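You operate a simulated robot arm through the tools that you are given. There is no shell and no other tool.

You run a simulated robot arm. Do the job below in one go: nothing can be reset, and whatever is moved stays where it is left.

Task
Slide the backrest to the notch on the yellow card and lock it.
Fine: both lock knobs are freed for it and end locked.

It is judged by the outcome, as a careful person would: the job done as asked, and still so three seconds after it is handed in. It fails if anything else is knocked over, pushed out of place, dropped, spilled or broken.

Robot
A 7-joint arm with a two-finger parallel gripper, fixed in place. Base frame: the origin is on the floor under the middle of its stand, x ahead of it, y to its left, z up; the work surface is at about z = 0.8. Readings come in m, degrees, newtons and seconds.
It reaches about 1.372 m from its shoulder. Its first joint turns from -149.0 to 149.0 degrees. Payload 3.43 kg.
The TCP is the grasp point between the finger pads, 0.03 m short of the fingertips. In the tool frame z runs along the fingers and y along their closing line. Largest opening 0.094 m; finger width 0.028, thickness 0.01; the body of the gripper, 0.05 by 0.096 m, starts 0.055 m behind the TCP.
Orientation is that of the tool frame in the base frame, as a unit quaternion [w, x, y, z]. With the fingers straight down and closing along the base's y, the tool's x points along the base's -x, its y along +y and its z along -z.

Tools
- The arm moves only by the tool play_rows. Its argument "targets" is a list of rows, each a list of 3 entries, a list of its own where there are three numbers: the opening in per cent of the stroke, from 0 (shut) to 100 (fully open), then the shift along the base's x, y, z in m, then the turn, a rotation vector about the base's x, y, z in degrees. In form: [[fingers, [x, y, z], [rx, ry, rz]], ...]. A call has 1 to 20 rows; each row shifts and turns the commanded pose from where the row before left it. Rows are played at 5 a second. More than 0.05 m and 8.6 degrees between two rows, or a gripper value outside its range, and nothing of the call is played. Where a pose cannot be reached the arm comes as near as it can. A force on the tool above 70 N (or 10 N above the force at the start of the call, whichever is more), or a blocked arm, ends the call early, and 0.2 s more pass. Each finger travels about 0.045 m/s and halts on what it meets, pressing with about 20 N; the grip force reading is that of the motor and also rises with nothing between the fingers. The clock runs only during rows and for 0.2 s after the last one: add rows that do not move to give the fingers time. The reply holds the time, the measured pose of the TCP, the force on the tool along the base axes, the opening and the grip force, in the units named above and with some noise, with the torque about the TCP (base axes, N m) and any sound that the robot's microphone picked up, and new pictures: "pictures" is both (left out), scene, wrist or none.
- Cameras (640 x 400 px; columns grow to the right, rows downward): "scene" is fixed at [0.3993, -0.4989, 1.4497]; the picture's right is [-1.00, -0.07, 0.00], its down [-0.05, 0.78, -0.62] and it looks along [0.04, -0.62, -0.79] (base axes); focal length 232 px, centre (320, 200). "wrist" rides on the gripper at [0.076, 0.014, -0.102] in the tool frame; the picture's right is [-0.18, 0.98, 0.00], its down [-0.75, -0.14, -0.64] and it looks along [-0.63, -0.12, 0.77] (tool axes); focal length 243 px, centre (320, 200). There is no depth. A picture from a camera that has moved, and an enlarged one, comes with that camera's place and axes in the base frame and with its lens.
- inspect(camera, box): a new picture of the part [left, top, right, bottom] of that camera's present view, enlarged. It takes no simulated time.
- sign_off(): hands the job in; it is judged then, once.

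Places have to be worked out from the pictures, the camera data and where the tool is seen. Open the gripper and draw the arm clear of the work before you hand the job in, unless the task says otherwise.

The tools are called after "Call:" as name(argument=value, ...) on one line, values as JSON. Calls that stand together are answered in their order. play_rows: Moves the arm, as the interface text tells. Its arguments: {"type":"object","properties":{"targets":{"type":"array"},"pictures":{"type":"string","enum":["both","scene","wrist","none"]}},"required":["targets"]} The other tools are called the same way: inspect (camera, box) takes an enlarged picture of a part of a camera's view; sign_off () hands the job in.

At the start:

```text
t: 0.0
eef_pos: [0.3444, -0.9258, 1.1897]
tool_rot: [0.0, 0.001, 1.0, 0.0]
contact_force: [0.5, -0.8, 0.9]
moment: [-0.01, 0.05, -0.02]
gripper_width: 0.0941
grip_force: 0.1
```

scene: 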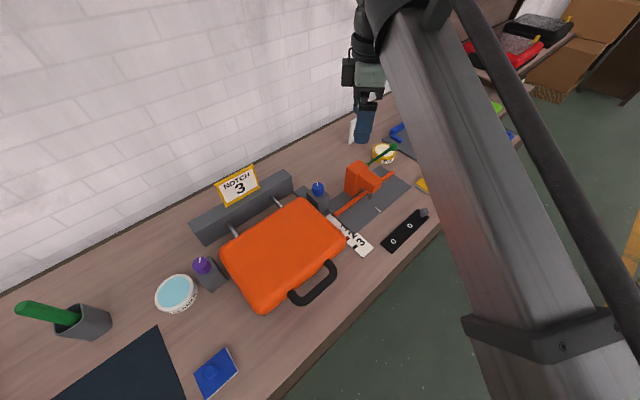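
wrist: 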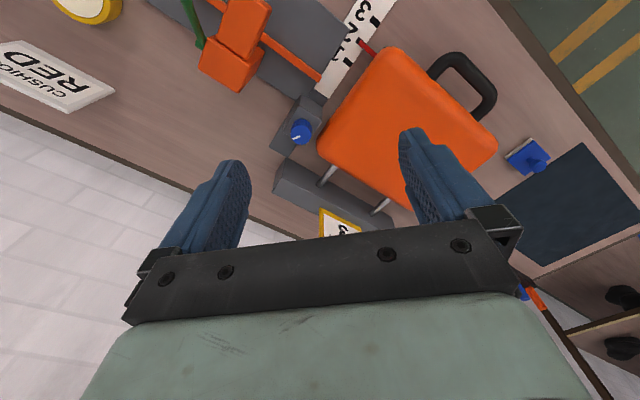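

The pictures show an orange backrest on two rods with a grey rail, a blue knob and a purple knob at its sides, a scale with 1/2/3, and a card "NOTCH 3". I'll look closer at each part first.

Call:
inspect(camera="scene", box=[180, 150, 400, 320])

Call:
inspect(camera="scene", box=[290, 160, 390, 270])

Call:
inspect(camera="scene", box=[150, 230, 250, 320])

Call:
inspect(camera="wrist", box=[240, 0, 500, 240])

```text
2.35 times, centred on (290, 235) of scene
camera zoom: at [0.3993, -0.4989, 1.4497], right [-1.0, -0.07, 0.0], down [-0.05, 0.78, -0.62], along [0.04, -0.62, -0.79], focal length 546 px, centre (391, 118)
```

zoom: 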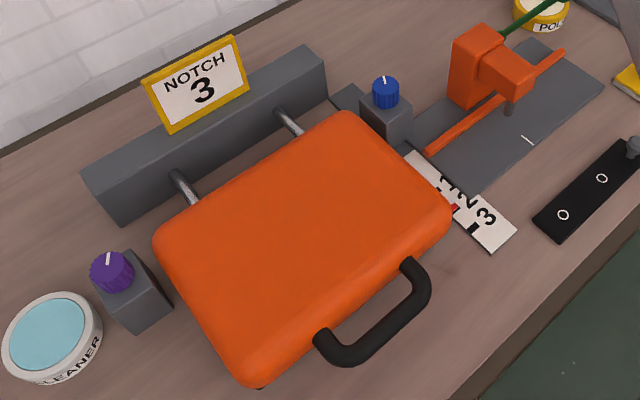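

```text
3.64 times, centred on (340, 215) of scene
camera zoom: at [0.3993, -0.4989, 1.4497], right [-1.0, -0.07, 0.0], down [-0.05, 0.78, -0.62], along [0.04, -0.62, -0.79], focal length 844 px, centre (247, 146)
```

zoom: 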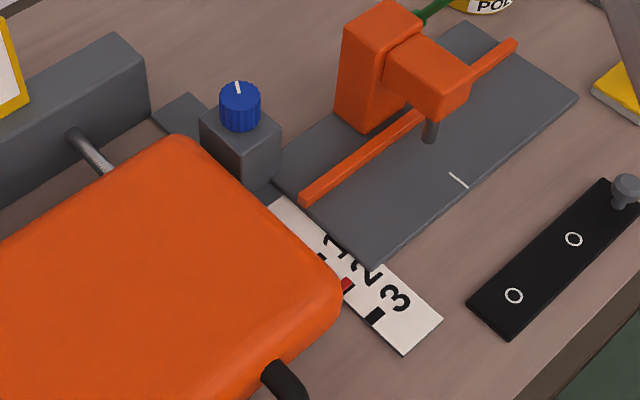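

```text
4.44 times, centred on (200, 275) of scene
camera zoom: at [0.3993, -0.4989, 1.4497], right [-1.0, -0.07, 0.0], down [-0.05, 0.78, -0.62], along [0.04, -0.62, -0.79], focal length 1032 px, centre (853, -133)
```

zoom: 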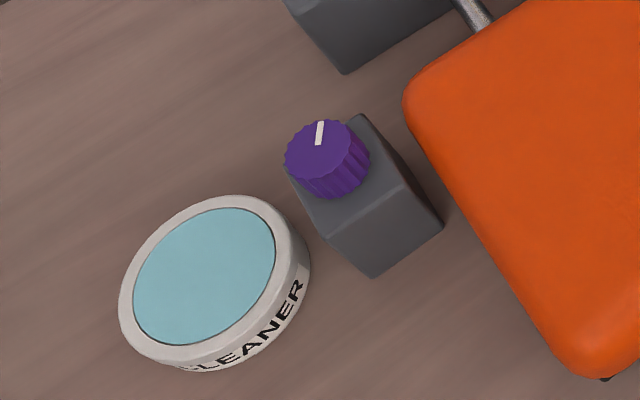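

```text
1.67 times, centred on (370, 120) of wrist
camera zoom: at [0.2691, -0.9108, 1.2925], right [0.18, 0.98, 0.0], down [0.75, -0.14, 0.64], along [0.63, -0.12, -0.77], focal length 404 px, centre (237, 333)
```

zoom: 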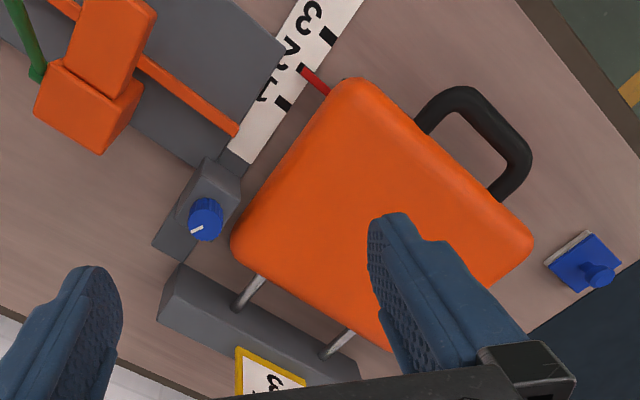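

The pointer sits at notch 2 and the card calls for 3, so the backrest must come about 35 mm toward the table's free edge. From both cameras I place the blue knob's top near (0.437, -0.978, 0.90) and the purple one near (0.71, -0.715, 0.90). I'll move over the blue knob, staying high, for a closer view.

Call:
play_rows(targets=[[100, [0.03, -0.017, -0.035], [0, 0, 0]], [100, [0.03, -0.017, -0.035], [0, 0, 0]], [100, [0.032, -0.017, -0.035], [0, 0, 0]], [100, [0, 0, -0.035], [0, 0, 0]], [100, [0, 0, 0], [0, 0, 0]]])

```text
refused: row 3 steps farther than a row can; nothing moved
```

The third row was slightly over the step limit, so nothing moved. I'll resend with smaller steps.

Call:
play_rows(targets=[[100, [0.03, -0.017, -0.03], [0, 0, 0]], [100, [0.03, -0.017, -0.03], [0, 0, 0]], [100, [0.032, -0.017, -0.03], [0, 0, 0]], [100, [0, 0, -0.04], [0, 0, 0]], [100, [0, 0, 0], [0, 0, 0]]])

```text
t: 1.2
eef_pos: [0.4367, -0.9775, 1.0591]
tool_rot: [0.001, 0.0, 1.0, 0.0]
contact_force: [0.2, 0.3, -0.1]
moment: [0.0, 0.0, 0.01]
gripper_width: 0.0941
grip_force: 0.1
camera wrist: at [0.361, -0.963, 1.1614], right [0.18, 0.98, 0.0], down [0.75, -0.14, 0.64], along [0.63, -0.12, -0.77], focal length 243 px, centre (320, 200)
```

scene: 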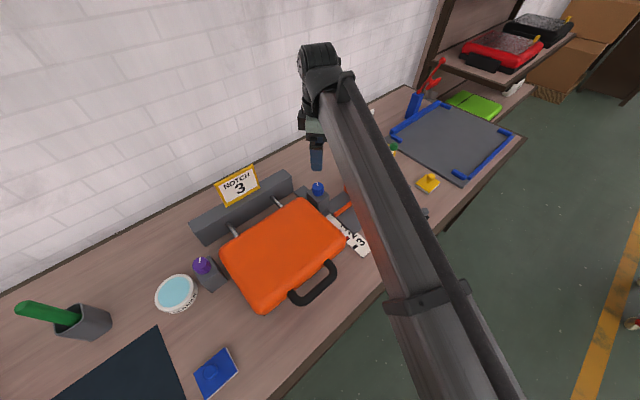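
wrist: 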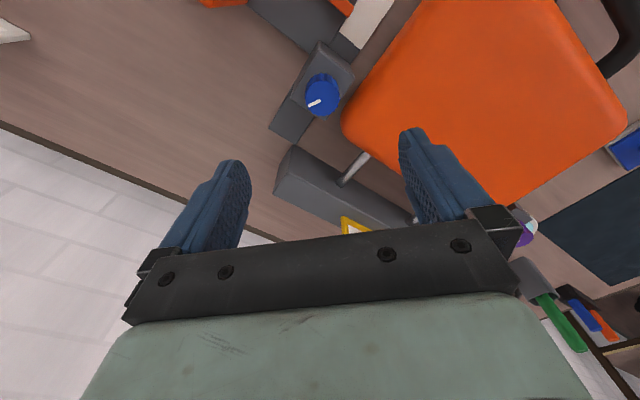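

The blue knob is now right below the tool. I'll enlarge it to read its mark and the block around it.

Call:
inspect(camera="wrist", box=[250, 30, 390, 150])

Call:
inspect(camera="wrist", box=[490, 170, 590, 260])

Call:
inspect(camera="scene", box=[290, 170, 380, 260])

```text
3.33 times, centred on (320, 90) of wrist
camera zoom: at [0.361, -0.963, 1.1614], right [0.18, 0.98, 0.0], down [0.75, -0.14, 0.64], along [0.63, -0.12, -0.77], focal length 809 px, centre (320, 567)
```

zoom: 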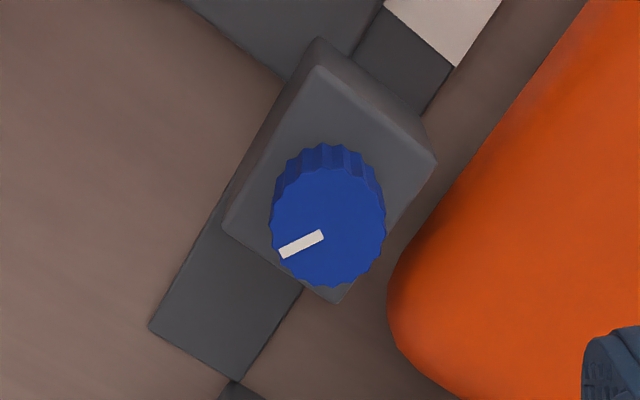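

```text
4.44 times, centred on (540, 215) of wrist
camera zoom: at [0.361, -0.963, 1.1614], right [0.18, 0.98, 0.0], down [0.75, -0.14, 0.64], along [0.63, -0.12, -0.77], focal length 1078 px, centre (-658, 133)
```

zoom: 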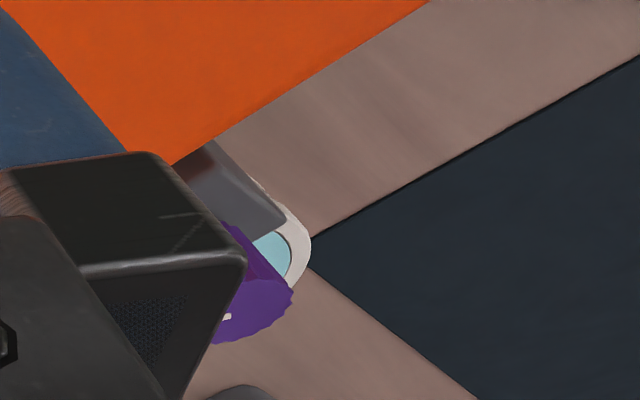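

```text
4.44 times, centred on (335, 215) of scene
camera zoom: at [0.3993, -0.4989, 1.4497], right [-1.0, -0.07, 0.0], down [-0.05, 0.78, -0.62], along [0.04, -0.62, -0.79], focal length 1032 px, centre (253, 133)
```

zoom: 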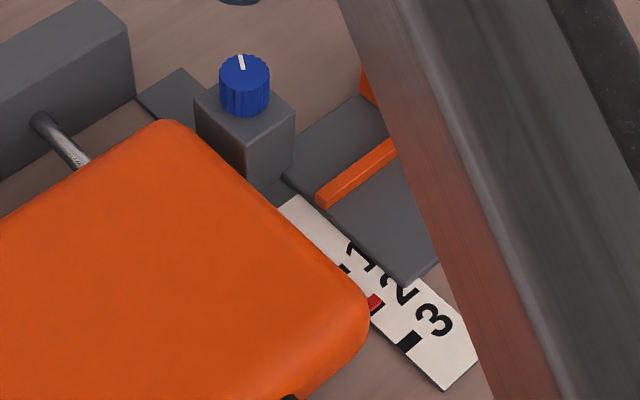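

Both knob marks point the same way (about -75° in the base frame), and I judge the blue knob's top at (0.436, -0.975, 0.912), about 34 mm across and 30 mm tall on its block. I'll narrow the fingers and descend to just above the knob to check alignment.

Call:
play_rows(targets=[[65, [0, 0.002, -0.04], [0, 0, 0]], [65, [0, 0, -0.03], [0, 0, 0]], [65, [0, 0, -0.025], [0, 0, 0]], [65, [0, 0, 0], [0, 0, 0]], [65, [0, 0, 0], [0, 0, 0]]])

```text
t: 2.4
eef_pos: [0.4359, -0.9758, 0.9657]
tool_rot: [-0.001, 0.0, 1.0, -0.001]
contact_force: [0.5, 0.4, -0.4]
moment: [0.01, 0.01, 0.01]
gripper_width: 0.061
grip_force: 0.1
camera wrist: at [0.3607, -0.9599, 1.0683], right [0.18, 0.98, 0.0], down [0.75, -0.14, 0.64], along [0.63, -0.12, -0.77], focal length 243 px, centre (320, 200)
```

scene: 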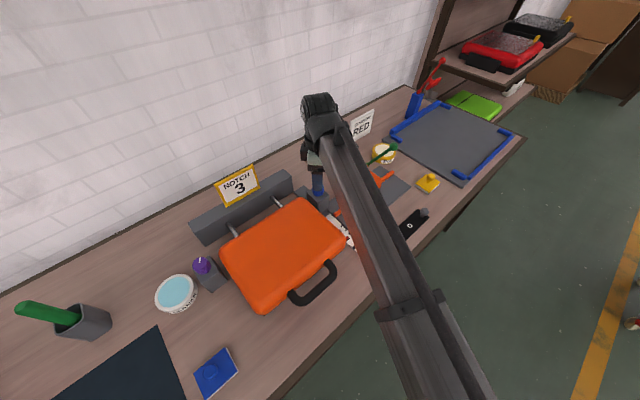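
wrist: 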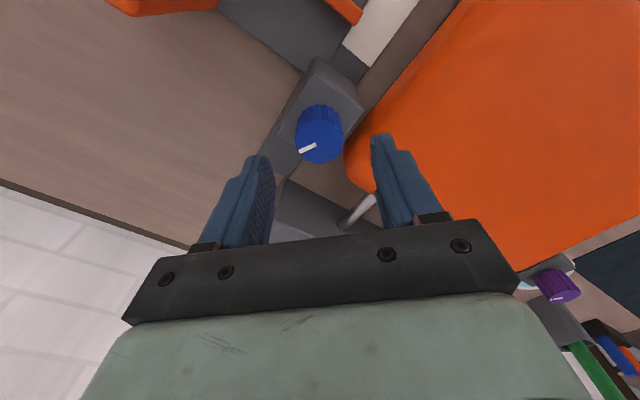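

The knob lies between the fingers; I'll zoom in to refine its centre and height before going down.

Call:
inspect(camera="wrist", box=[250, 70, 390, 180])

Call:
inspect(camera="scene", box=[290, 140, 360, 220])

```text
3.64 times, centred on (320, 125) of wrist
camera zoom: at [0.3607, -0.9599, 1.0683], right [0.18, 0.98, 0.0], down [0.75, -0.14, 0.64], along [0.63, -0.12, -0.77], focal length 882 px, centre (320, 473)
```

zoom: 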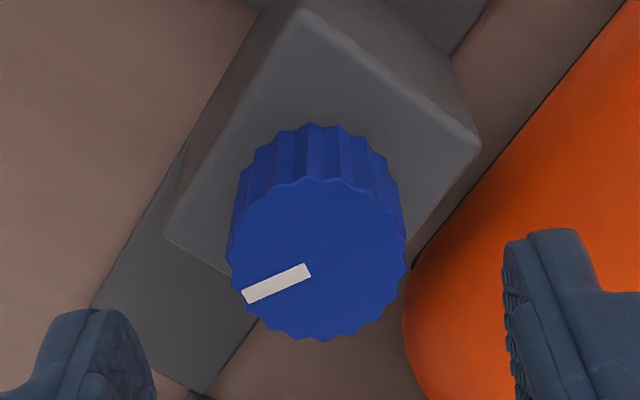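

```text
5.00 times, centred on (325, 180) of scene
camera zoom: at [0.3993, -0.4989, 1.4497], right [-1.0, -0.07, 0.0], down [-0.05, 0.78, -0.62], along [0.04, -0.62, -0.79], focal length 1160 px, centre (295, 300)
```

zoom: 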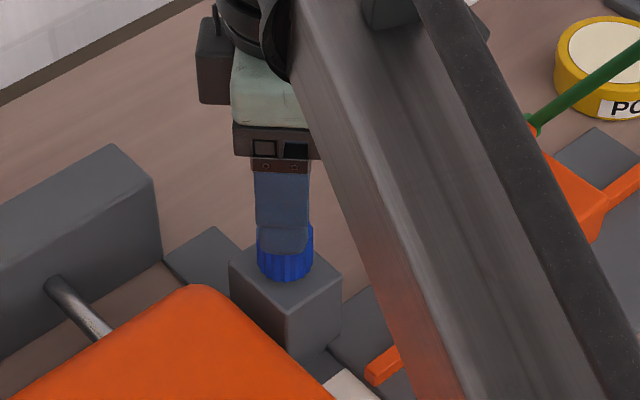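

The knob centre works out at (0.4365, -0.975) with its top near z=0.912. I'll lower the TCP to about 0.919 (tips just above the block) and close on the knob.

Call:
play_rows(targets=[[65, [0.0005, 0.001, -0.02], [0, 0, 0]], [65, [0, 0, -0.015], [0, 0, 0]], [65, [0, 0, -0.01], [0, 0, 0]], [65, [0, 0, 0], [0, 0, 0]], [65, [0, 0, 0], [0, 0, 0]]])

```text
t: 3.6
eef_pos: [0.4381, -0.9725, 0.9211]
tool_rot: [0.0, 0.0, 1.0, 0.0]
contact_force: [0.3, 0.6, -0.1]
moment: [0.03, 0.0, 0.0]
gripper_width: 0.0613
grip_force: 0.0
camera wrist: at [0.3622, -0.9586, 1.0229], right [0.18, 0.98, 0.0], down [0.75, -0.14, 0.64], along [0.63, -0.12, -0.77], focal length 243 px, centre (320, 200)
```

scene: 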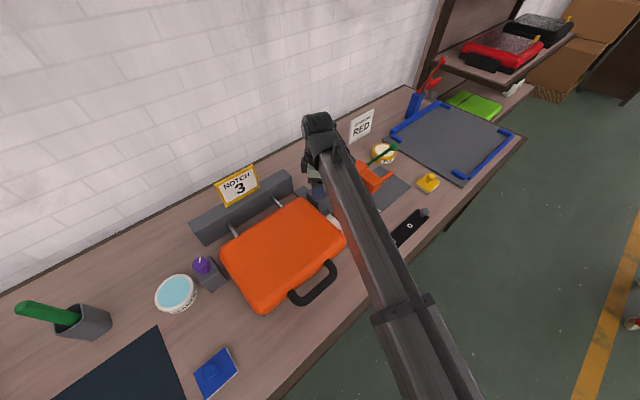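
wrist: 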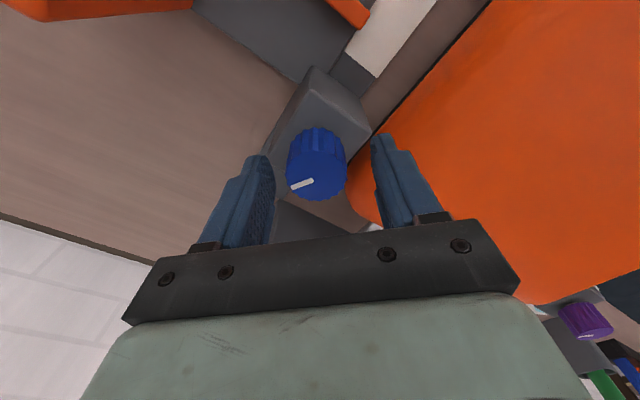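

No contact on the way down. I'll zoom once more to centre on the knob before closing.

Call:
inspect(camera="wrist", box=[250, 110, 390, 220])

```text
3.64 times, centred on (320, 165) of wrist
camera zoom: at [0.3622, -0.9586, 1.0229], right [0.18, 0.98, 0.0], down [0.75, -0.14, 0.64], along [0.63, -0.12, -0.77], focal length 882 px, centre (320, 327)
```

zoom: 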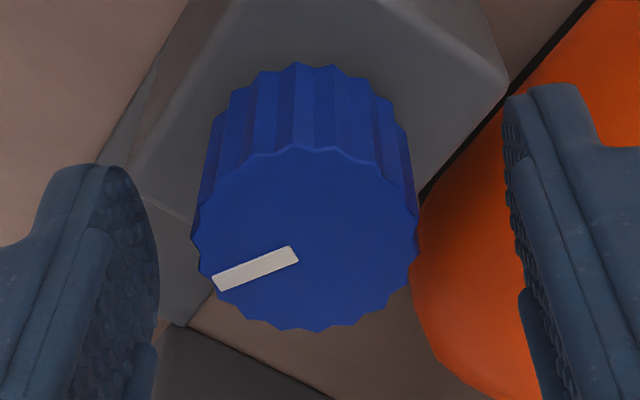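

The knob is about 2–3 mm off the tool axis toward -x,-y, so I'll shift by that and then close, giving the fingers time.

Call:
play_rows(targets=[[65, [-0.0025, -0.002, 0], [0, 0, 0]], [65, [0, 0, 0], [0, 0, 0]], [30, [0, 0, 0], [0, 0, 0]], [15, [0, 0, 0], [0, 0, 0]], [15, [0, 0, 0], [0, 0, 0]], [15, [0, 0, 0], [0, 0, 0]]])

```text
t: 5.0
eef_pos: [0.4353, -0.9756, 0.9199]
tool_rot: [0.0, -0.001, 1.0, 0.0]
contact_force: [-1.1, -0.7, -0.4]
moment: [-0.11, 0.01, -0.01]
gripper_width: 0.0348
grip_force: 45.4
camera wrist: at [0.3598, -0.9609, 1.0229], right [0.18, 0.98, 0.0], down [0.75, -0.14, 0.64], along [0.63, -0.12, -0.77], focal length 243 px, centre (320, 200)
```

scene: 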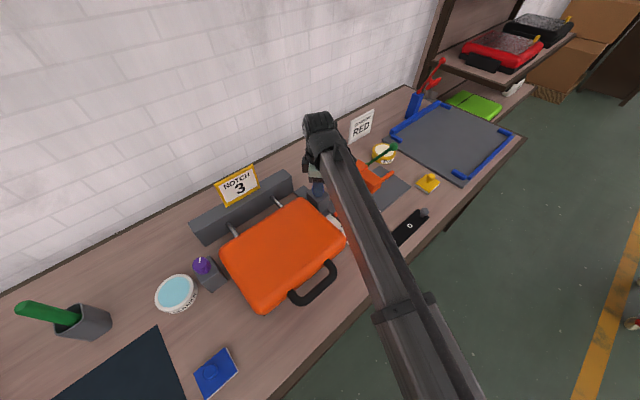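
wrist: 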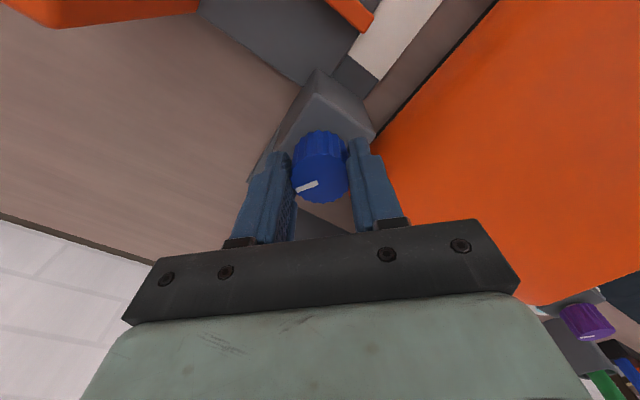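

The knob is held (width 34.8 mm, small side forces). I'll test-turn it counterclockwise (loosening, +z) in small steps and read the torque and sound.

Call:
play_rows(targets=[[15, [0, 0, 0], [0, 0, 5]], [15, [0, 0, 0], [0, 0, 5]], [15, [0, 0, 0], [0, 0, 0]]], pictures="wrist")

```text
t: 5.8
eef_pos: [0.4357, -0.9759, 0.9195]
tool_rot: [0.001, -0.088, 0.996, -0.001]
contact_force: [8.4, -4.1, 3.9]
moment: [0.19, 1.05, -0.07]
gripper_width: 0.0345
grip_force: 45.1
camera wrist: at [0.3585, -0.9749, 1.0229], right [0.01, 1.0, 0.0], down [0.77, -0.01, 0.64], along [0.64, -0.01, -0.77], focal length 243 px, centre (320, 200)
```

wrist: 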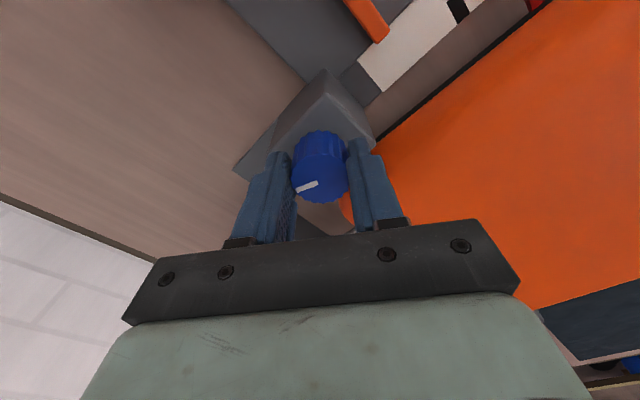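

The knob turned along with the gripper by 10° with little twisting torque. I'll keep turning counterclockwise in modest steps, watching for a stop or click.

Call:
play_rows(targets=[[15, [0, 0, 0], [0, 0, 6]], [15, [0, 0, 0], [0, 0, 6]], [15, [0, 0, 0], [0, 0, 6]], [15, [0, 0, 0], [0, 0, 0]]], pictures="wrist")

```text
t: 6.8
eef_pos: [0.4376, -0.9773, 0.9197]
tool_rot: [0.001, -0.242, 0.97, -0.002]
contact_force: [12.8, -15.9, 11.1]
moment: [0.28, -0.76, -0.05]
gripper_width: 0.0346
grip_force: 44.9
camera wrist: at [0.3621, -0.9995, 1.0228], right [-0.3, 0.95, 0.0], down [0.73, 0.23, 0.64], along [0.61, 0.19, -0.77], focal length 243 px, centre (320, 200)
```

wrist: 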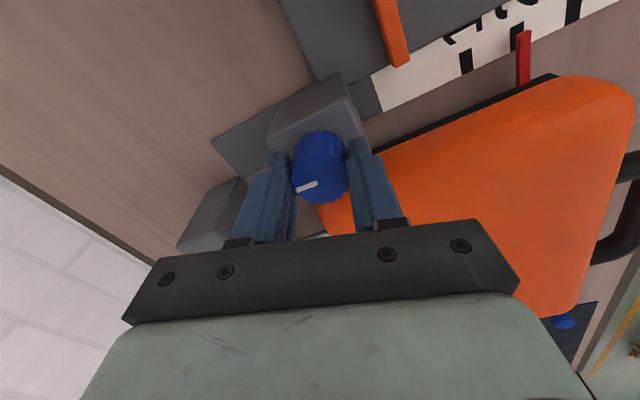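

It has turned 28° so far, but side force is building (about 20 N). I'll look closely to see whether a finger touches something or I'm simply off the knob's axis.

Call:
inspect(camera="wrist", box=[220, 70, 420, 240])

Call:
inspect(camera="scene", box=[270, 120, 370, 240])

```text
2.35 times, centred on (320, 155) of wrist
camera zoom: at [0.3621, -0.9995, 1.0228], right [-0.3, 0.95, 0.0], down [0.73, 0.23, 0.64], along [0.61, 0.19, -0.77], focal length 571 px, centre (320, 306)
```

zoom: 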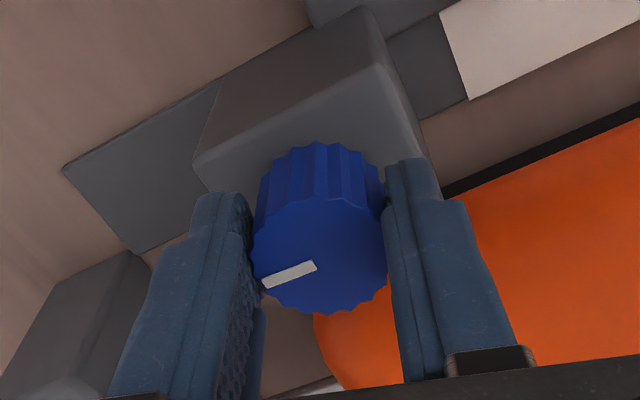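

```text
3.33 times, centred on (320, 180) of scene
camera zoom: at [0.3993, -0.4989, 1.4497], right [-1.0, -0.07, 0.0], down [-0.05, 0.78, -0.62], along [0.04, -0.62, -0.79], focal length 774 px, centre (320, 267)
```

zoom: 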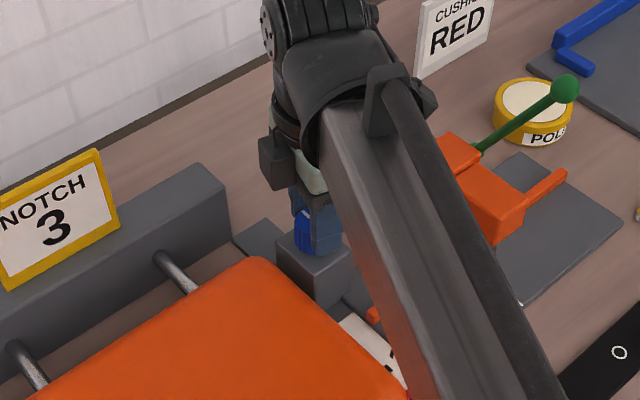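

Nothing is touched; the load comes from gripping slightly off the knob's axis. I'll release, recentre and regrip.

Call:
play_rows(targets=[[60, [0, 0, 0], [0, 0, 0]], [60, [0, 0, 0], [0, 0, 0]], [60, [0, 0, 0], [0, 0, 0]], [60, [0, 0, 0], [0, 0, 0]]], pictures="wrist")

Call:
inspect(camera="wrist", box=[250, 110, 390, 220])

```text
t: 7.8
eef_pos: [0.4348, -0.9754, 0.9194]
tool_rot: [0.0, -0.242, 0.97, 0.0]
contact_force: [0.1, 0.1, -0.4]
moment: [-0.02, 0.0, 0.02]
gripper_width: 0.0564
grip_force: 0.1
camera wrist: at [0.3614, -0.9986, 1.0225], right [-0.3, 0.95, 0.0], down [0.73, 0.23, 0.64], along [0.61, 0.19, -0.77], focal length 243 px, centre (320, 200)
```

wrist: 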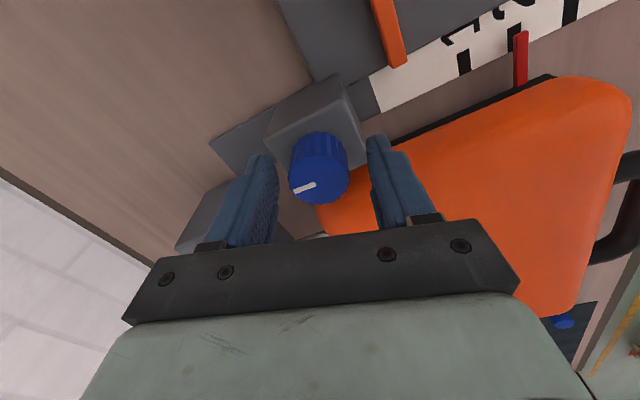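

```text
3.64 times, centred on (320, 165) of wrist
camera zoom: at [0.3614, -0.9986, 1.0225], right [-0.3, 0.95, 0.0], down [0.73, 0.23, 0.64], along [0.61, 0.19, -0.77], focal length 882 px, centre (320, 327)
```

zoom: 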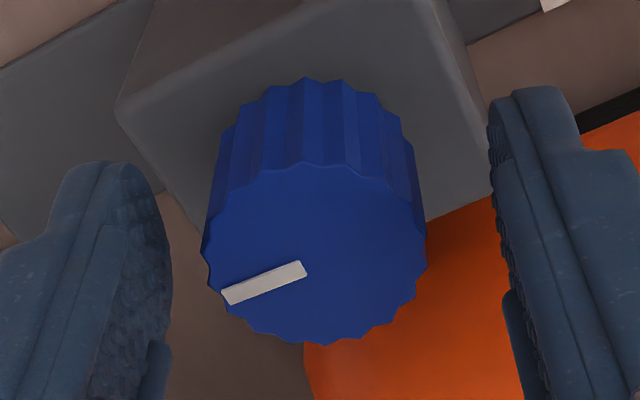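

After release the tool is within about 1 mm of the knob axis, and the mark turned along with the knob. I'll correct that millimetre, regrip and keep turning counterclockwise.

Call:
play_rows(targets=[[60, [0, -0.001, 0.001], [0, 0, 0]], [30, [0, 0, 0], [0, 0, 0]], [20, [0, 0, 0], [0, 0, 0]], [20, [0, 0, 0], [0, 0, 0]], [20, [0, 0, 0], [0, 0, 0]]], pictures="none")

Call:
play_rows(targets=[[20, [0, 0, 0], [0, 0, 6]], [20, [0, 0, 0], [0, 0, 6]], [20, [0, 0, 0], [0, 0, 0]]], pictures="wrist")

```text
t: 9.0
eef_pos: [0.4356, -0.9768, 0.9205]
tool_rot: [0.0, -0.242, 0.97, -0.001]
contact_force: [4.2, -9.1, 1.8]
moment: [-0.03, -0.15, -0.02]
gripper_width: 0.0348
grip_force: 44.9
```

```text
t: 9.8
eef_pos: [0.4357, -0.9771, 0.9208]
tool_rot: [0.0, -0.343, 0.939, -0.001]
contact_force: [9.9, -18.4, 1.3]
moment: [0.37, 0.0, -0.08]
gripper_width: 0.0348
grip_force: 45.0
camera wrist: at [0.3683, -1.0157, 1.0235], right [-0.49, 0.87, 0.0], down [0.67, 0.38, 0.64], along [0.56, 0.32, -0.77], focal length 243 px, centre (320, 200)
```

wrist: 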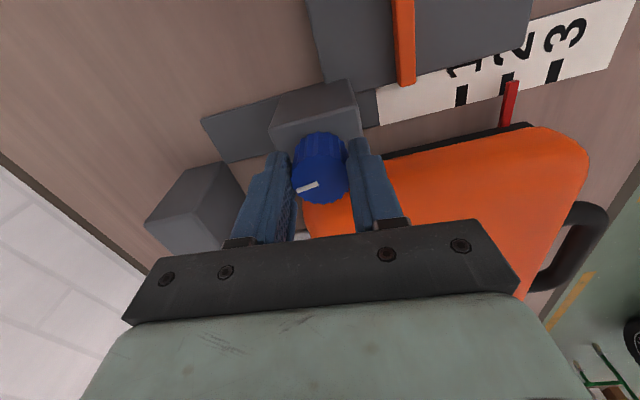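

The side force consistently pulls toward (+x, -y), so the true knob axis lies 1–2 mm that way. I'll shift to relieve it and keep turning.

Call:
play_rows(targets=[[20, [0.001, -0.002, 0], [0, 0, 0]], [20, [0, 0, 0], [0, 0, 0]]], pictures="none")

Call:
play_rows(targets=[[20, [0, 0, 0], [0, 0, 6]], [20, [0, 0, 0], [0, 0, 6]], [20, [0, 0, 0], [0, 0, 0]]], pictures="wrist")

```text
t: 10.4
eef_pos: [0.4367, -0.9782, 0.9204]
tool_rot: [0.0, -0.342, 0.94, 0.0]
contact_force: [4.0, -8.7, -1.5]
moment: [-0.58, -0.69, -0.03]
gripper_width: 0.0347
grip_force: 44.7
```

```text
t: 11.2
eef_pos: [0.4368, -0.9797, 0.9196]
tool_rot: [0.0, -0.44, 0.898, 0.0]
contact_force: [3.2, -10.1, -0.6]
moment: [-0.11, 0.11, -0.02]
gripper_width: 0.0346
grip_force: 44.9
camera wrist: at [0.3784, -1.0296, 1.0236], right [-0.66, 0.75, 0.0], down [0.58, 0.51, 0.64], along [0.48, 0.43, -0.77], focal length 243 px, centre (320, 200)
```

wrist: 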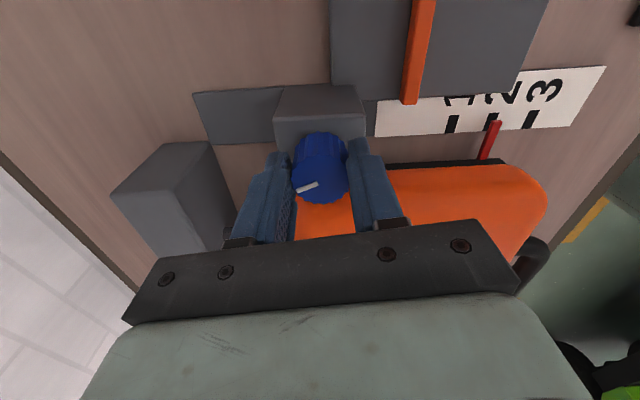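

Force is down and the knob has turned 52° with no stop yet. I'll continue counterclockwise.

Call:
play_rows(targets=[[20, [0.0005, -0.001, 0], [0, 0, 6]], [20, [0, 0, 0], [0, 0, 6]], [20, [0, 0, 0], [0, 0, 6]], [20, [0, 0, 0], [0, 0, 0]]], pictures="wrist")

```text
t: 12.2
eef_pos: [0.4356, -0.9796, 0.9212]
tool_rot: [0.0, -0.575, 0.818, 0.0]
contact_force: [5.0, -6.8, 6.5]
moment: [0.02, 0.39, -0.02]
gripper_width: 0.0345
grip_force: 44.8
camera wrist: at [0.3981, -1.0456, 1.0236], right [-0.86, 0.51, 0.0], down [0.39, 0.66, 0.64], along [0.33, 0.55, -0.77], focal length 243 px, centre (320, 200)
```

wrist: 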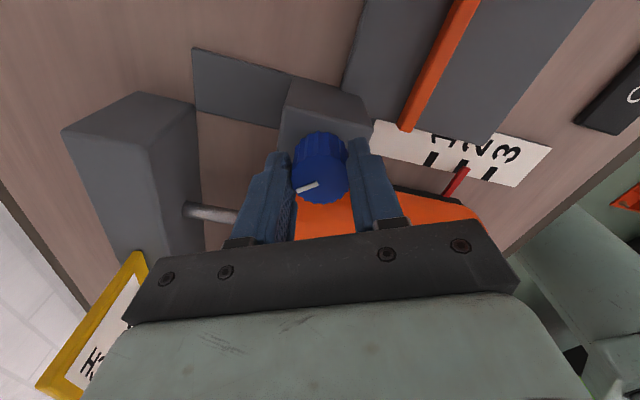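

70° so far, still free-turning with low torque. Continuing toward a quarter turn.

Call:
play_rows(targets=[[20, [0.0003, -0.0005, 0], [0, 0, 6]], [20, [0, 0, 0], [0, 0, 6]], [20, [0, 0, 0], [0, 0, 6]], [20, [0, 0, 0], [0, 0, 0]]], pictures="wrist")

```text
t: 13.2
eef_pos: [0.4378, -0.9809, 0.9203]
tool_rot: [0.001, -0.696, 0.718, -0.002]
contact_force: [13.8, 0.5, 8.7]
moment: [-0.4, 0.07, -0.04]
gripper_width: 0.0344
grip_force: 45.1
camera wrist: at [0.4217, -1.0547, 1.0235], right [-0.98, 0.22, 0.0], down [0.16, 0.75, 0.64], along [0.14, 0.63, -0.77], focal length 243 px, centre (320, 200)
```

wrist: 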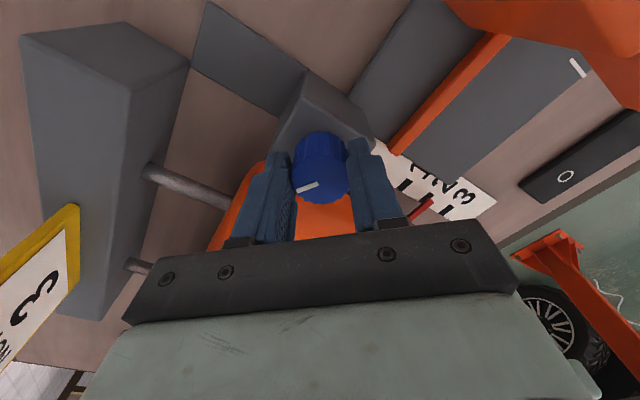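

88° turned, still no stop or click. I'll go on a bit further, easing the side force in x.

Call:
play_rows(targets=[[20, [0.001, 0, 0.0005], [0, 0, 5]], [20, [0, 0, 0], [0, 0, 5]], [20, [0, 0, 0], [0, 0, 0]]], pictures="wrist")

```text
t: 14.0
eef_pos: [0.4376, -0.9794, 0.9206]
tool_rot: [0.0, 0.755, -0.655, 0.0]
contact_force: [15.6, 5.7, -2.4]
moment: [-1.17, -0.7, -0.07]
gripper_width: 0.0346
grip_force: 45.0
camera wrist: at [0.4359, -1.0566, 1.0235], right [-1.0, 0.04, 0.0], down [0.03, 0.77, 0.64], along [0.03, 0.64, -0.77], focal length 243 px, centre (320, 200)
```

wrist: 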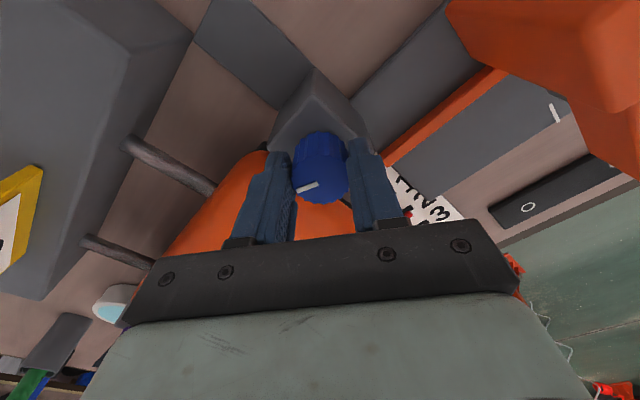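

Still turning freely at 98°. I'll zoom to check that the mark still turns together with the gripper rather than slipping.

Call:
inspect(camera="wrist", box=[250, 110, 390, 220])

Call:
inspect(camera="scene", box=[270, 120, 400, 260])

```text
3.64 times, centred on (320, 165) of wrist
camera zoom: at [0.4359, -1.0566, 1.0235], right [-1.0, 0.04, 0.0], down [0.03, 0.77, 0.64], along [0.03, 0.64, -0.77], focal length 882 px, centre (320, 327)
```

zoom: 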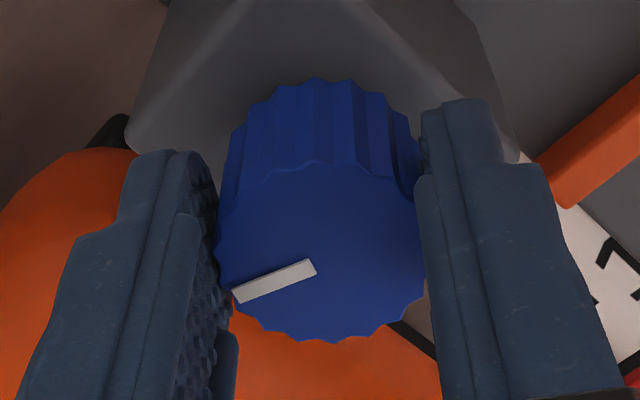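

```text
2.86 times, centred on (335, 190) of scene
camera zoom: at [0.3993, -0.4989, 1.4497], right [-1.0, -0.07, 0.0], down [-0.05, 0.78, -0.62], along [0.04, -0.62, -0.79], focal length 663 px, centre (277, 229)
```

zoom: 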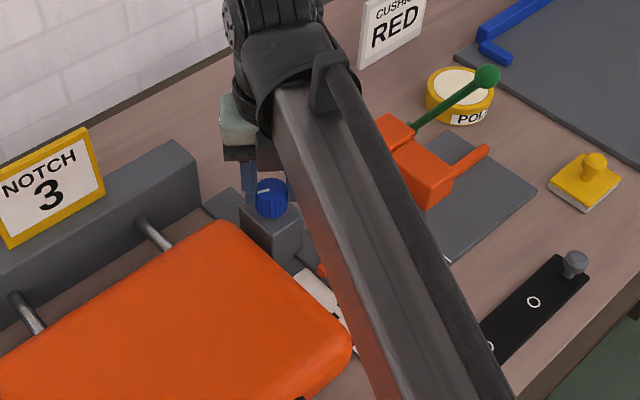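

The mark moved with the grip, so the knob is truly at about +98° with no end stop. I'll turn a little further, looking for one, with a small correction for the side force.

Call:
play_rows(targets=[[20, [0.001, 0.0005, 0], [0, 0, 6]], [20, [0, 0, 0], [0, 0, 6]], [20, [0, 0, 0], [0, 0, 6]], [20, [0, 0, 0], [0, 0, 0]]], pictures="wrist")

```text
t: 15.0
eef_pos: [0.4391, -0.9801, 0.92]
tool_rot: [-0.001, 0.788, -0.616, -0.001]
contact_force: [15.0, 9.7, -7.4]
moment: [-0.55, -0.46, -0.05]
gripper_width: 0.0346
grip_force: 44.8
out of reach, approached as far as the arm can: row 2, 3
camera wrist: at [0.4444, -1.0565, 1.0235], right [-1.0, -0.06, 0.0], down [-0.05, 0.76, 0.64], along [-0.04, 0.64, -0.77], focal length 243 px, centre (320, 200)
```

wrist: 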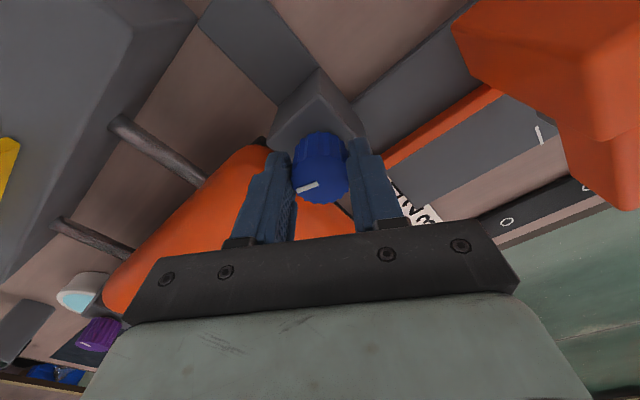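

The arm's wrist limit is reached at about 104° of turn, and the knob still has no stop. A bit over a quarter turn should be enough to test, so I'll release the blue knob, rise and swing the wrist back while moving toward the purple knob.

Call:
play_rows(targets=[[60, [0, 0, 0], [0, 0, -8]], [70, [0, 0, 0], [0, 0, 0]], [70, [0, 0, 0], [0, 0, 0]], [70, [0, 0, 0.01], [0, 0, 0]], [70, [0, 0, 0.04], [0, 0, 0]], [70, [0, 0, 0.045], [0, 0, 0]], [70, [0, 0, 0.045], [0, 0, 0]]], pictures="both")

```text
t: 16.6
eef_pos: [0.4406, -0.9793, 1.0614]
tool_rot: [0.0, 0.743, -0.669, 0.0]
contact_force: [-0.1, -0.2, -0.7]
moment: [0.03, 0.01, -0.02]
gripper_width: 0.0657
grip_force: 0.0
camera wrist: at [0.4348, -1.0565, 1.1647], right [-1.0, 0.08, 0.0], down [0.06, 0.76, 0.64], along [0.05, 0.64, -0.77], focal length 243 px, centre (320, 200)
```

scene: 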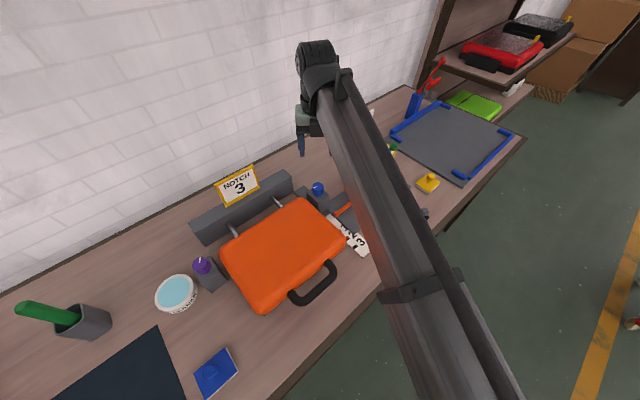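
wrist: 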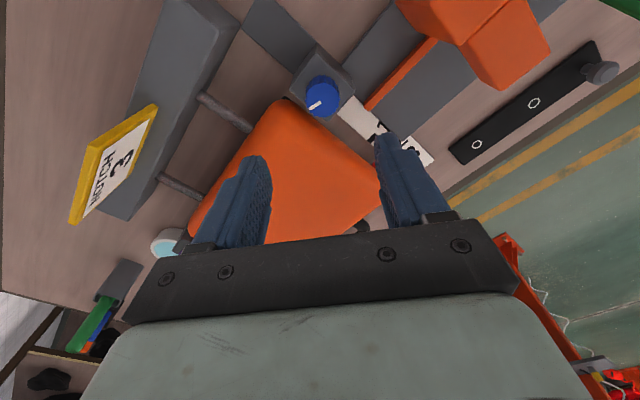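

The blue knob is released with its mark now pointing along the backrest. I'll travel at height to above the purple knob, turning the wrist back to its original yaw.

Call:
play_rows(targets=[[70, [0.023, 0.022, 0], [0, 0, -8]], [70, [0.023, 0.022, 0], [0, 0, -8]], [70, [0.023, 0.022, 0], [0, 0, -8]], [70, [0.023, 0.022, 0], [0, 0, -8]], [70, [0.023, 0.022, 0], [0, 0, -8]], [70, [0.023, 0.022, 0], [0, 0, -8]], [70, [0.023, 0.022, 0], [0, 0, -8]], [70, [0.023, 0.022, 0], [0, 0, -8]], [70, [0.023, 0.022, 0], [0, 0, -8]], [70, [0.023, 0.022, 0], [0, 0, -8]], [70, [0.023, 0.022, 0], [0, 0, -8]], [70, [0.022, 0.022, 0], [0, 0, -8]], [70, [0, 0, 0], [0, 0, 0]]], pictures="both")

```text
t: 19.4
eef_pos: [0.715, -0.7168, 1.0613]
tool_rot: [0.0, 0.001, 1.0, 0.0]
contact_force: [0.1, -0.6, -0.5]
moment: [-0.03, -0.01, 0.01]
gripper_width: 0.0659
grip_force: 0.0
camera wrist: at [0.6391, -0.7013, 1.1631], right [0.19, 0.98, 0.0], down [0.75, -0.14, 0.64], along [0.63, -0.12, -0.77], focal length 243 px, centre (320, 200)
```

scene: 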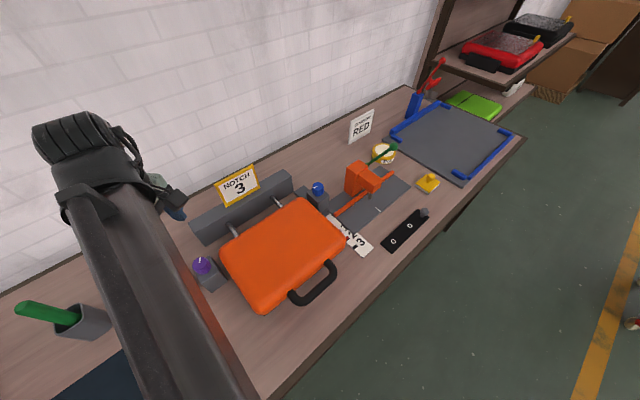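
wrist: 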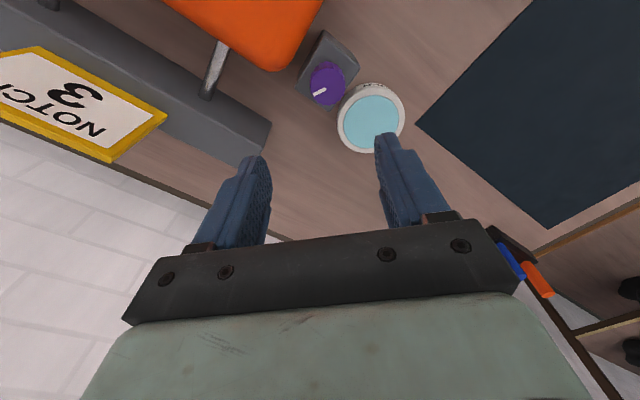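

Call:
inspect(camera="wrist", box=[260, 20, 420, 160])

Call:
inspect(camera="scene", box=[280, 160, 400, 270])

Call:
inspect(camera="scene", box=[170, 230, 250, 300])

```text
2.86 times, centred on (340, 90) of wrist
camera zoom: at [0.6391, -0.7013, 1.1631], right [0.19, 0.98, 0.0], down [0.75, -0.14, 0.64], along [0.63, -0.12, -0.77], focal length 693 px, centre (263, 514)
```

zoom: 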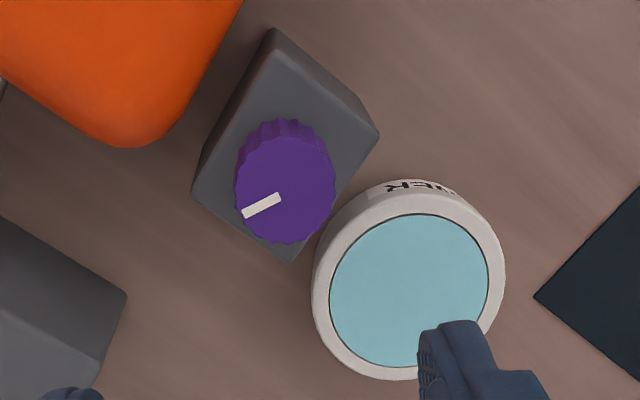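

```text
3.64 times, centred on (340, 215) of scene
camera zoom: at [0.3993, -0.4989, 1.4497], right [-1.0, -0.07, 0.0], down [-0.05, 0.78, -0.62], along [0.04, -0.62, -0.79], focal length 844 px, centre (247, 146)
```

zoom: 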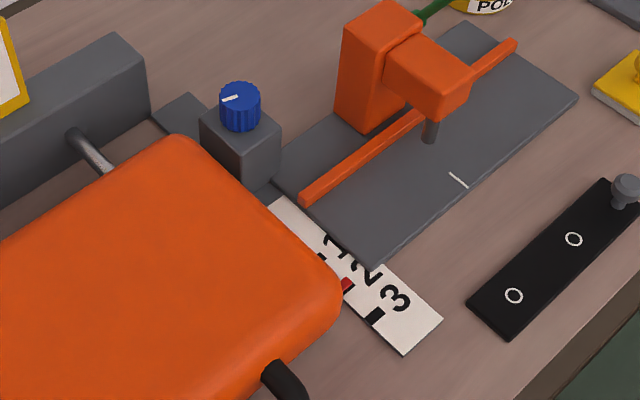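

```text
5.71 times, centred on (210, 265) of scene
camera zoom: at [0.3993, -0.4989, 1.4497], right [-1.0, -0.07, 0.0], down [-0.05, 0.78, -0.62], along [0.04, -0.62, -0.79], focal length 1326 px, centre (949, -171)
```

zoom: 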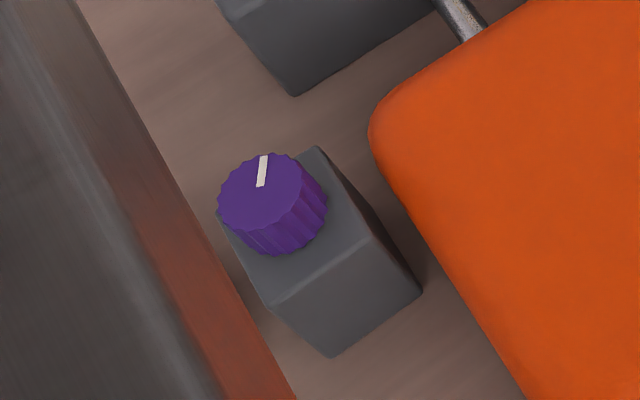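

Blue's mark has clearly rotated from pointing at the wall to pointing along +x. The purple knob's top is at about (0.706, -0.707, 0.911); I'll move over it and lower to just above.

Call:
play_rows(targets=[[65, [-0.009, 0.0095, -0.03], [0, 0, 0]], [65, [0, 0, -0.04], [0, 0, 0]], [65, [0, 0, -0.03], [0, 0, 0]], [65, [0, 0, -0.01], [0, 0, 0]], [65, [0, 0, 0], [0, 0, 0]]], pictures="wrist")

Call:
inspect(camera="wrist", box=[250, 80, 390, 200])

```text
t: 20.6
eef_pos: [0.7062, -0.7068, 0.95]
tool_rot: [0.0, 0.0, 1.0, 0.001]
contact_force: [0.3, -0.4, 0.2]
moment: [0.03, 0.03, 0.02]
gripper_width: 0.0612
grip_force: 0.0
camera wrist: at [0.6311, -0.6916, 1.0539], right [0.18, 0.98, 0.0], down [0.75, -0.14, 0.64], along [0.63, -0.12, -0.77], focal length 243 px, centre (320, 200)
```

wrist: 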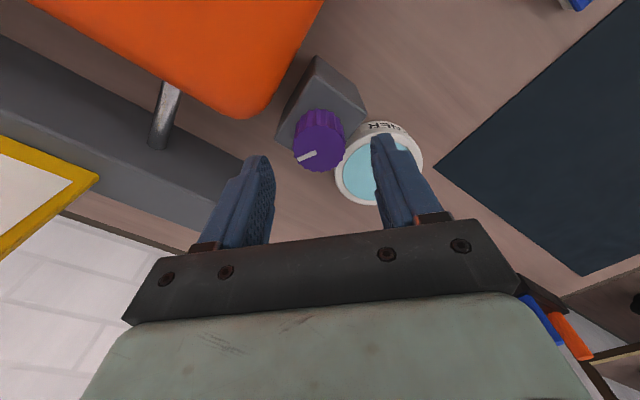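

```text
3.33 times, centred on (320, 140) of wrist
camera zoom: at [0.6311, -0.6916, 1.0539], right [0.18, 0.98, 0.0], down [0.75, -0.14, 0.64], along [0.63, -0.12, -0.77], focal length 809 px, centre (320, 400)
```

zoom: 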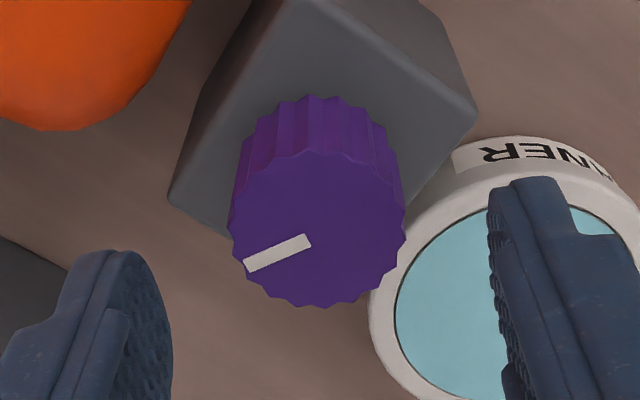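

The tool is within about 2 mm of the purple knob's axis. I'll correct, lower to z≈0.920 and close on it.

Call:
play_rows(targets=[[65, [-0.0015, -0.0005, -0.01], [0, 0, 0]], [65, [0, 0, -0.01], [0, 0, 0]], [65, [0, 0, -0.01], [0, 0, 0]], [65, [0, 0, 0], [0, 0, 0]], [30, [0, 0, 0], [0, 0, 0]], [20, [0, 0, 0], [0, 0, 0]], [20, [0, 0, 0], [0, 0, 0]], [20, [0, 0, 0], [0, 0, 0]]], pictures="both")

```text
t: 22.4
eef_pos: [0.7039, -0.7075, 0.9206]
tool_rot: [0.0, 0.0, 1.0, 0.0]
contact_force: [-0.2, -0.5, -0.6]
moment: [-0.16, -0.1, -0.01]
gripper_width: 0.0348
grip_force: 45.0
camera wrist: at [0.628, -0.6922, 1.0233], right [0.18, 0.98, 0.0], down [0.75, -0.14, 0.64], along [0.63, -0.12, -0.77], focal length 243 px, centre (320, 200)
```

scene: 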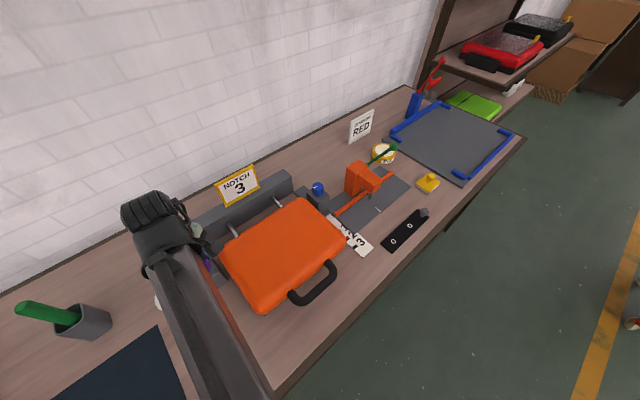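
wrist: 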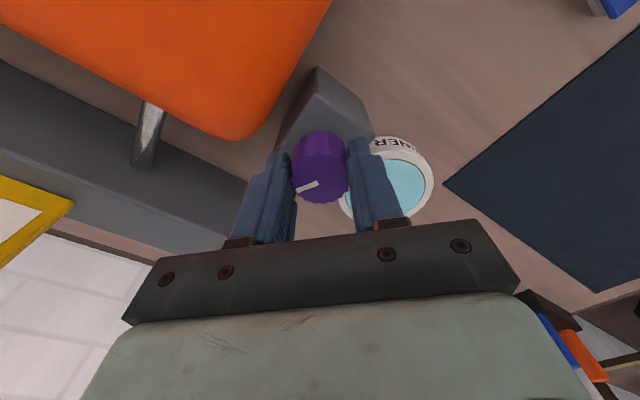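

The purple knob is gripped with no side load. I'll first try a small clockwise turn to feel whether there is an end stop on the tightening side.

Call:
play_rows(targets=[[20, [0, 0, 0], [0, 0, -3]], [20, [0, 0, 0], [0, 0, -3]], [20, [0, 0, 0], [0, 0, 0]]], pictures="wrist")

Call:
inspect(camera="wrist", box=[250, 110, 390, 220])

```text
t: 23.2
eef_pos: [0.7036, -0.7063, 0.9211]
tool_rot: [0.0, 0.052, 0.999, 0.001]
contact_force: [0.5, 3.1, -2.8]
moment: [0.12, 0.02, 1.13]
gripper_width: 0.0351
grip_force: 45.1
camera wrist: at [0.6298, -0.6841, 1.0234], right [0.29, 0.96, 0.0], down [0.73, -0.22, 0.64], along [0.61, -0.18, -0.77], focal length 243 px, centre (320, 200)
```

wrist: 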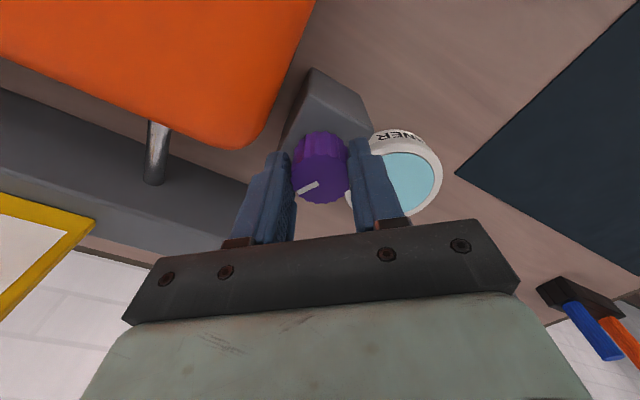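

```text
3.64 times, centred on (320, 165) of wrist
camera zoom: at [0.6298, -0.6841, 1.0234], right [0.29, 0.96, 0.0], down [0.73, -0.22, 0.64], along [0.61, -0.18, -0.77], focal length 882 px, centre (320, 327)
```

zoom: 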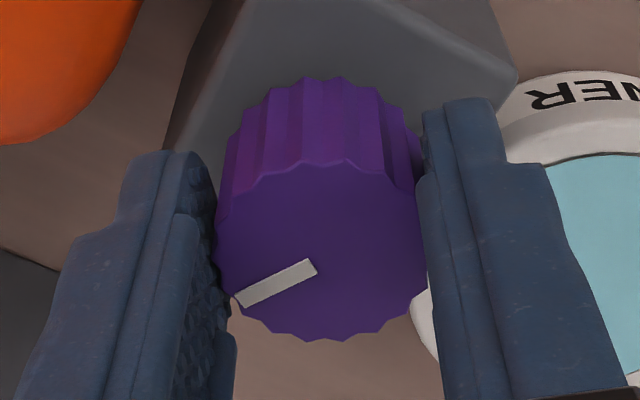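

Clockwise is resisted by a firm 1.1 N m, so the present position is the locked end stop and counterclockwise frees it. I'll turn the purple knob counterclockwise, following the side force.

Call:
play_rows(targets=[[20, [0, 0, 0], [0, 0, 6]], [20, [0, 0, 0], [0, 0, 6]], [20, [0, 0, 0], [0, 0, 6]], [20, [0, 0, 0], [0, 0, 6]], [20, [0, 0, 0], [0, 0, 0]]], pictures="none")

```text
t: 24.4
eef_pos: [0.7033, -0.7076, 0.9199]
tool_rot: [0.0, -0.157, 0.988, 0.0]
contact_force: [4.1, -4.9, -7.5]
moment: [-0.1, -0.31, -0.01]
gripper_width: 0.0351
grip_force: 45.1
```

Call:
play_rows(targets=[[20, [0.0004, -0.0005, 0], [0, 0, 6]], [20, [0, 0, 0], [0, 0, 6]], [20, [0, 0, 0], [0, 0, 6]], [20, [0, 0, 0], [0, 0, 6]], [20, [0, 0, 0], [0, 0, 0]]], pictures="none")

```text
t: 25.6
eef_pos: [0.7042, -0.7089, 0.9213]
tool_rot: [0.001, -0.359, 0.933, -0.001]
contact_force: [14.4, -23.0, -8.6]
moment: [0.34, -0.03, -0.07]
gripper_width: 0.0348
grip_force: 45.2
```

The knob follows freely (Mz≈0) at about 42°; side force has grown to 27 N, so I'll shift toward it while continuing.

Call:
play_rows(targets=[[20, [0.001, -0.002, 0], [0, 0, 0]], [20, [0.0004, -0.0004, 0], [0, 0, 6]], [20, [0.0003, -0.0003, 0], [0, 0, 6]], [20, [0.0003, -0.0003, 0], [0, 0, 6]], [20, [0, 0, 0], [0, 0, 0]]], pictures="none")

```text
t: 26.8
eef_pos: [0.7064, -0.7103, 0.9202]
tool_rot: [-0.001, -0.501, 0.865, 0.0]
contact_force: [3.2, -4.8, -3.5]
moment: [-0.97, 0.3, -0.03]
gripper_width: 0.0353
grip_force: 45.5
```

Call:
play_rows(targets=[[20, [0.0005, -0.0003, 0], [0, 0, 6]], [20, [0.0004, -0.0002, 0], [0, 0, 6]], [20, [0.0004, 0, 0], [0, 0, 6]], [20, [0.0003, 0, 0], [0, 0, 6]], [20, [0, 0, 0], [0, 0, 0]]], pictures="none")

```text
t: 28.0
eef_pos: [0.7064, -0.7101, 0.9213]
tool_rot: [0.0, -0.669, 0.743, 0.0]
contact_force: [-1.9, 2.7, -8.2]
moment: [0.17, 0.17, 0.0]
gripper_width: 0.0351
grip_force: 44.7
```

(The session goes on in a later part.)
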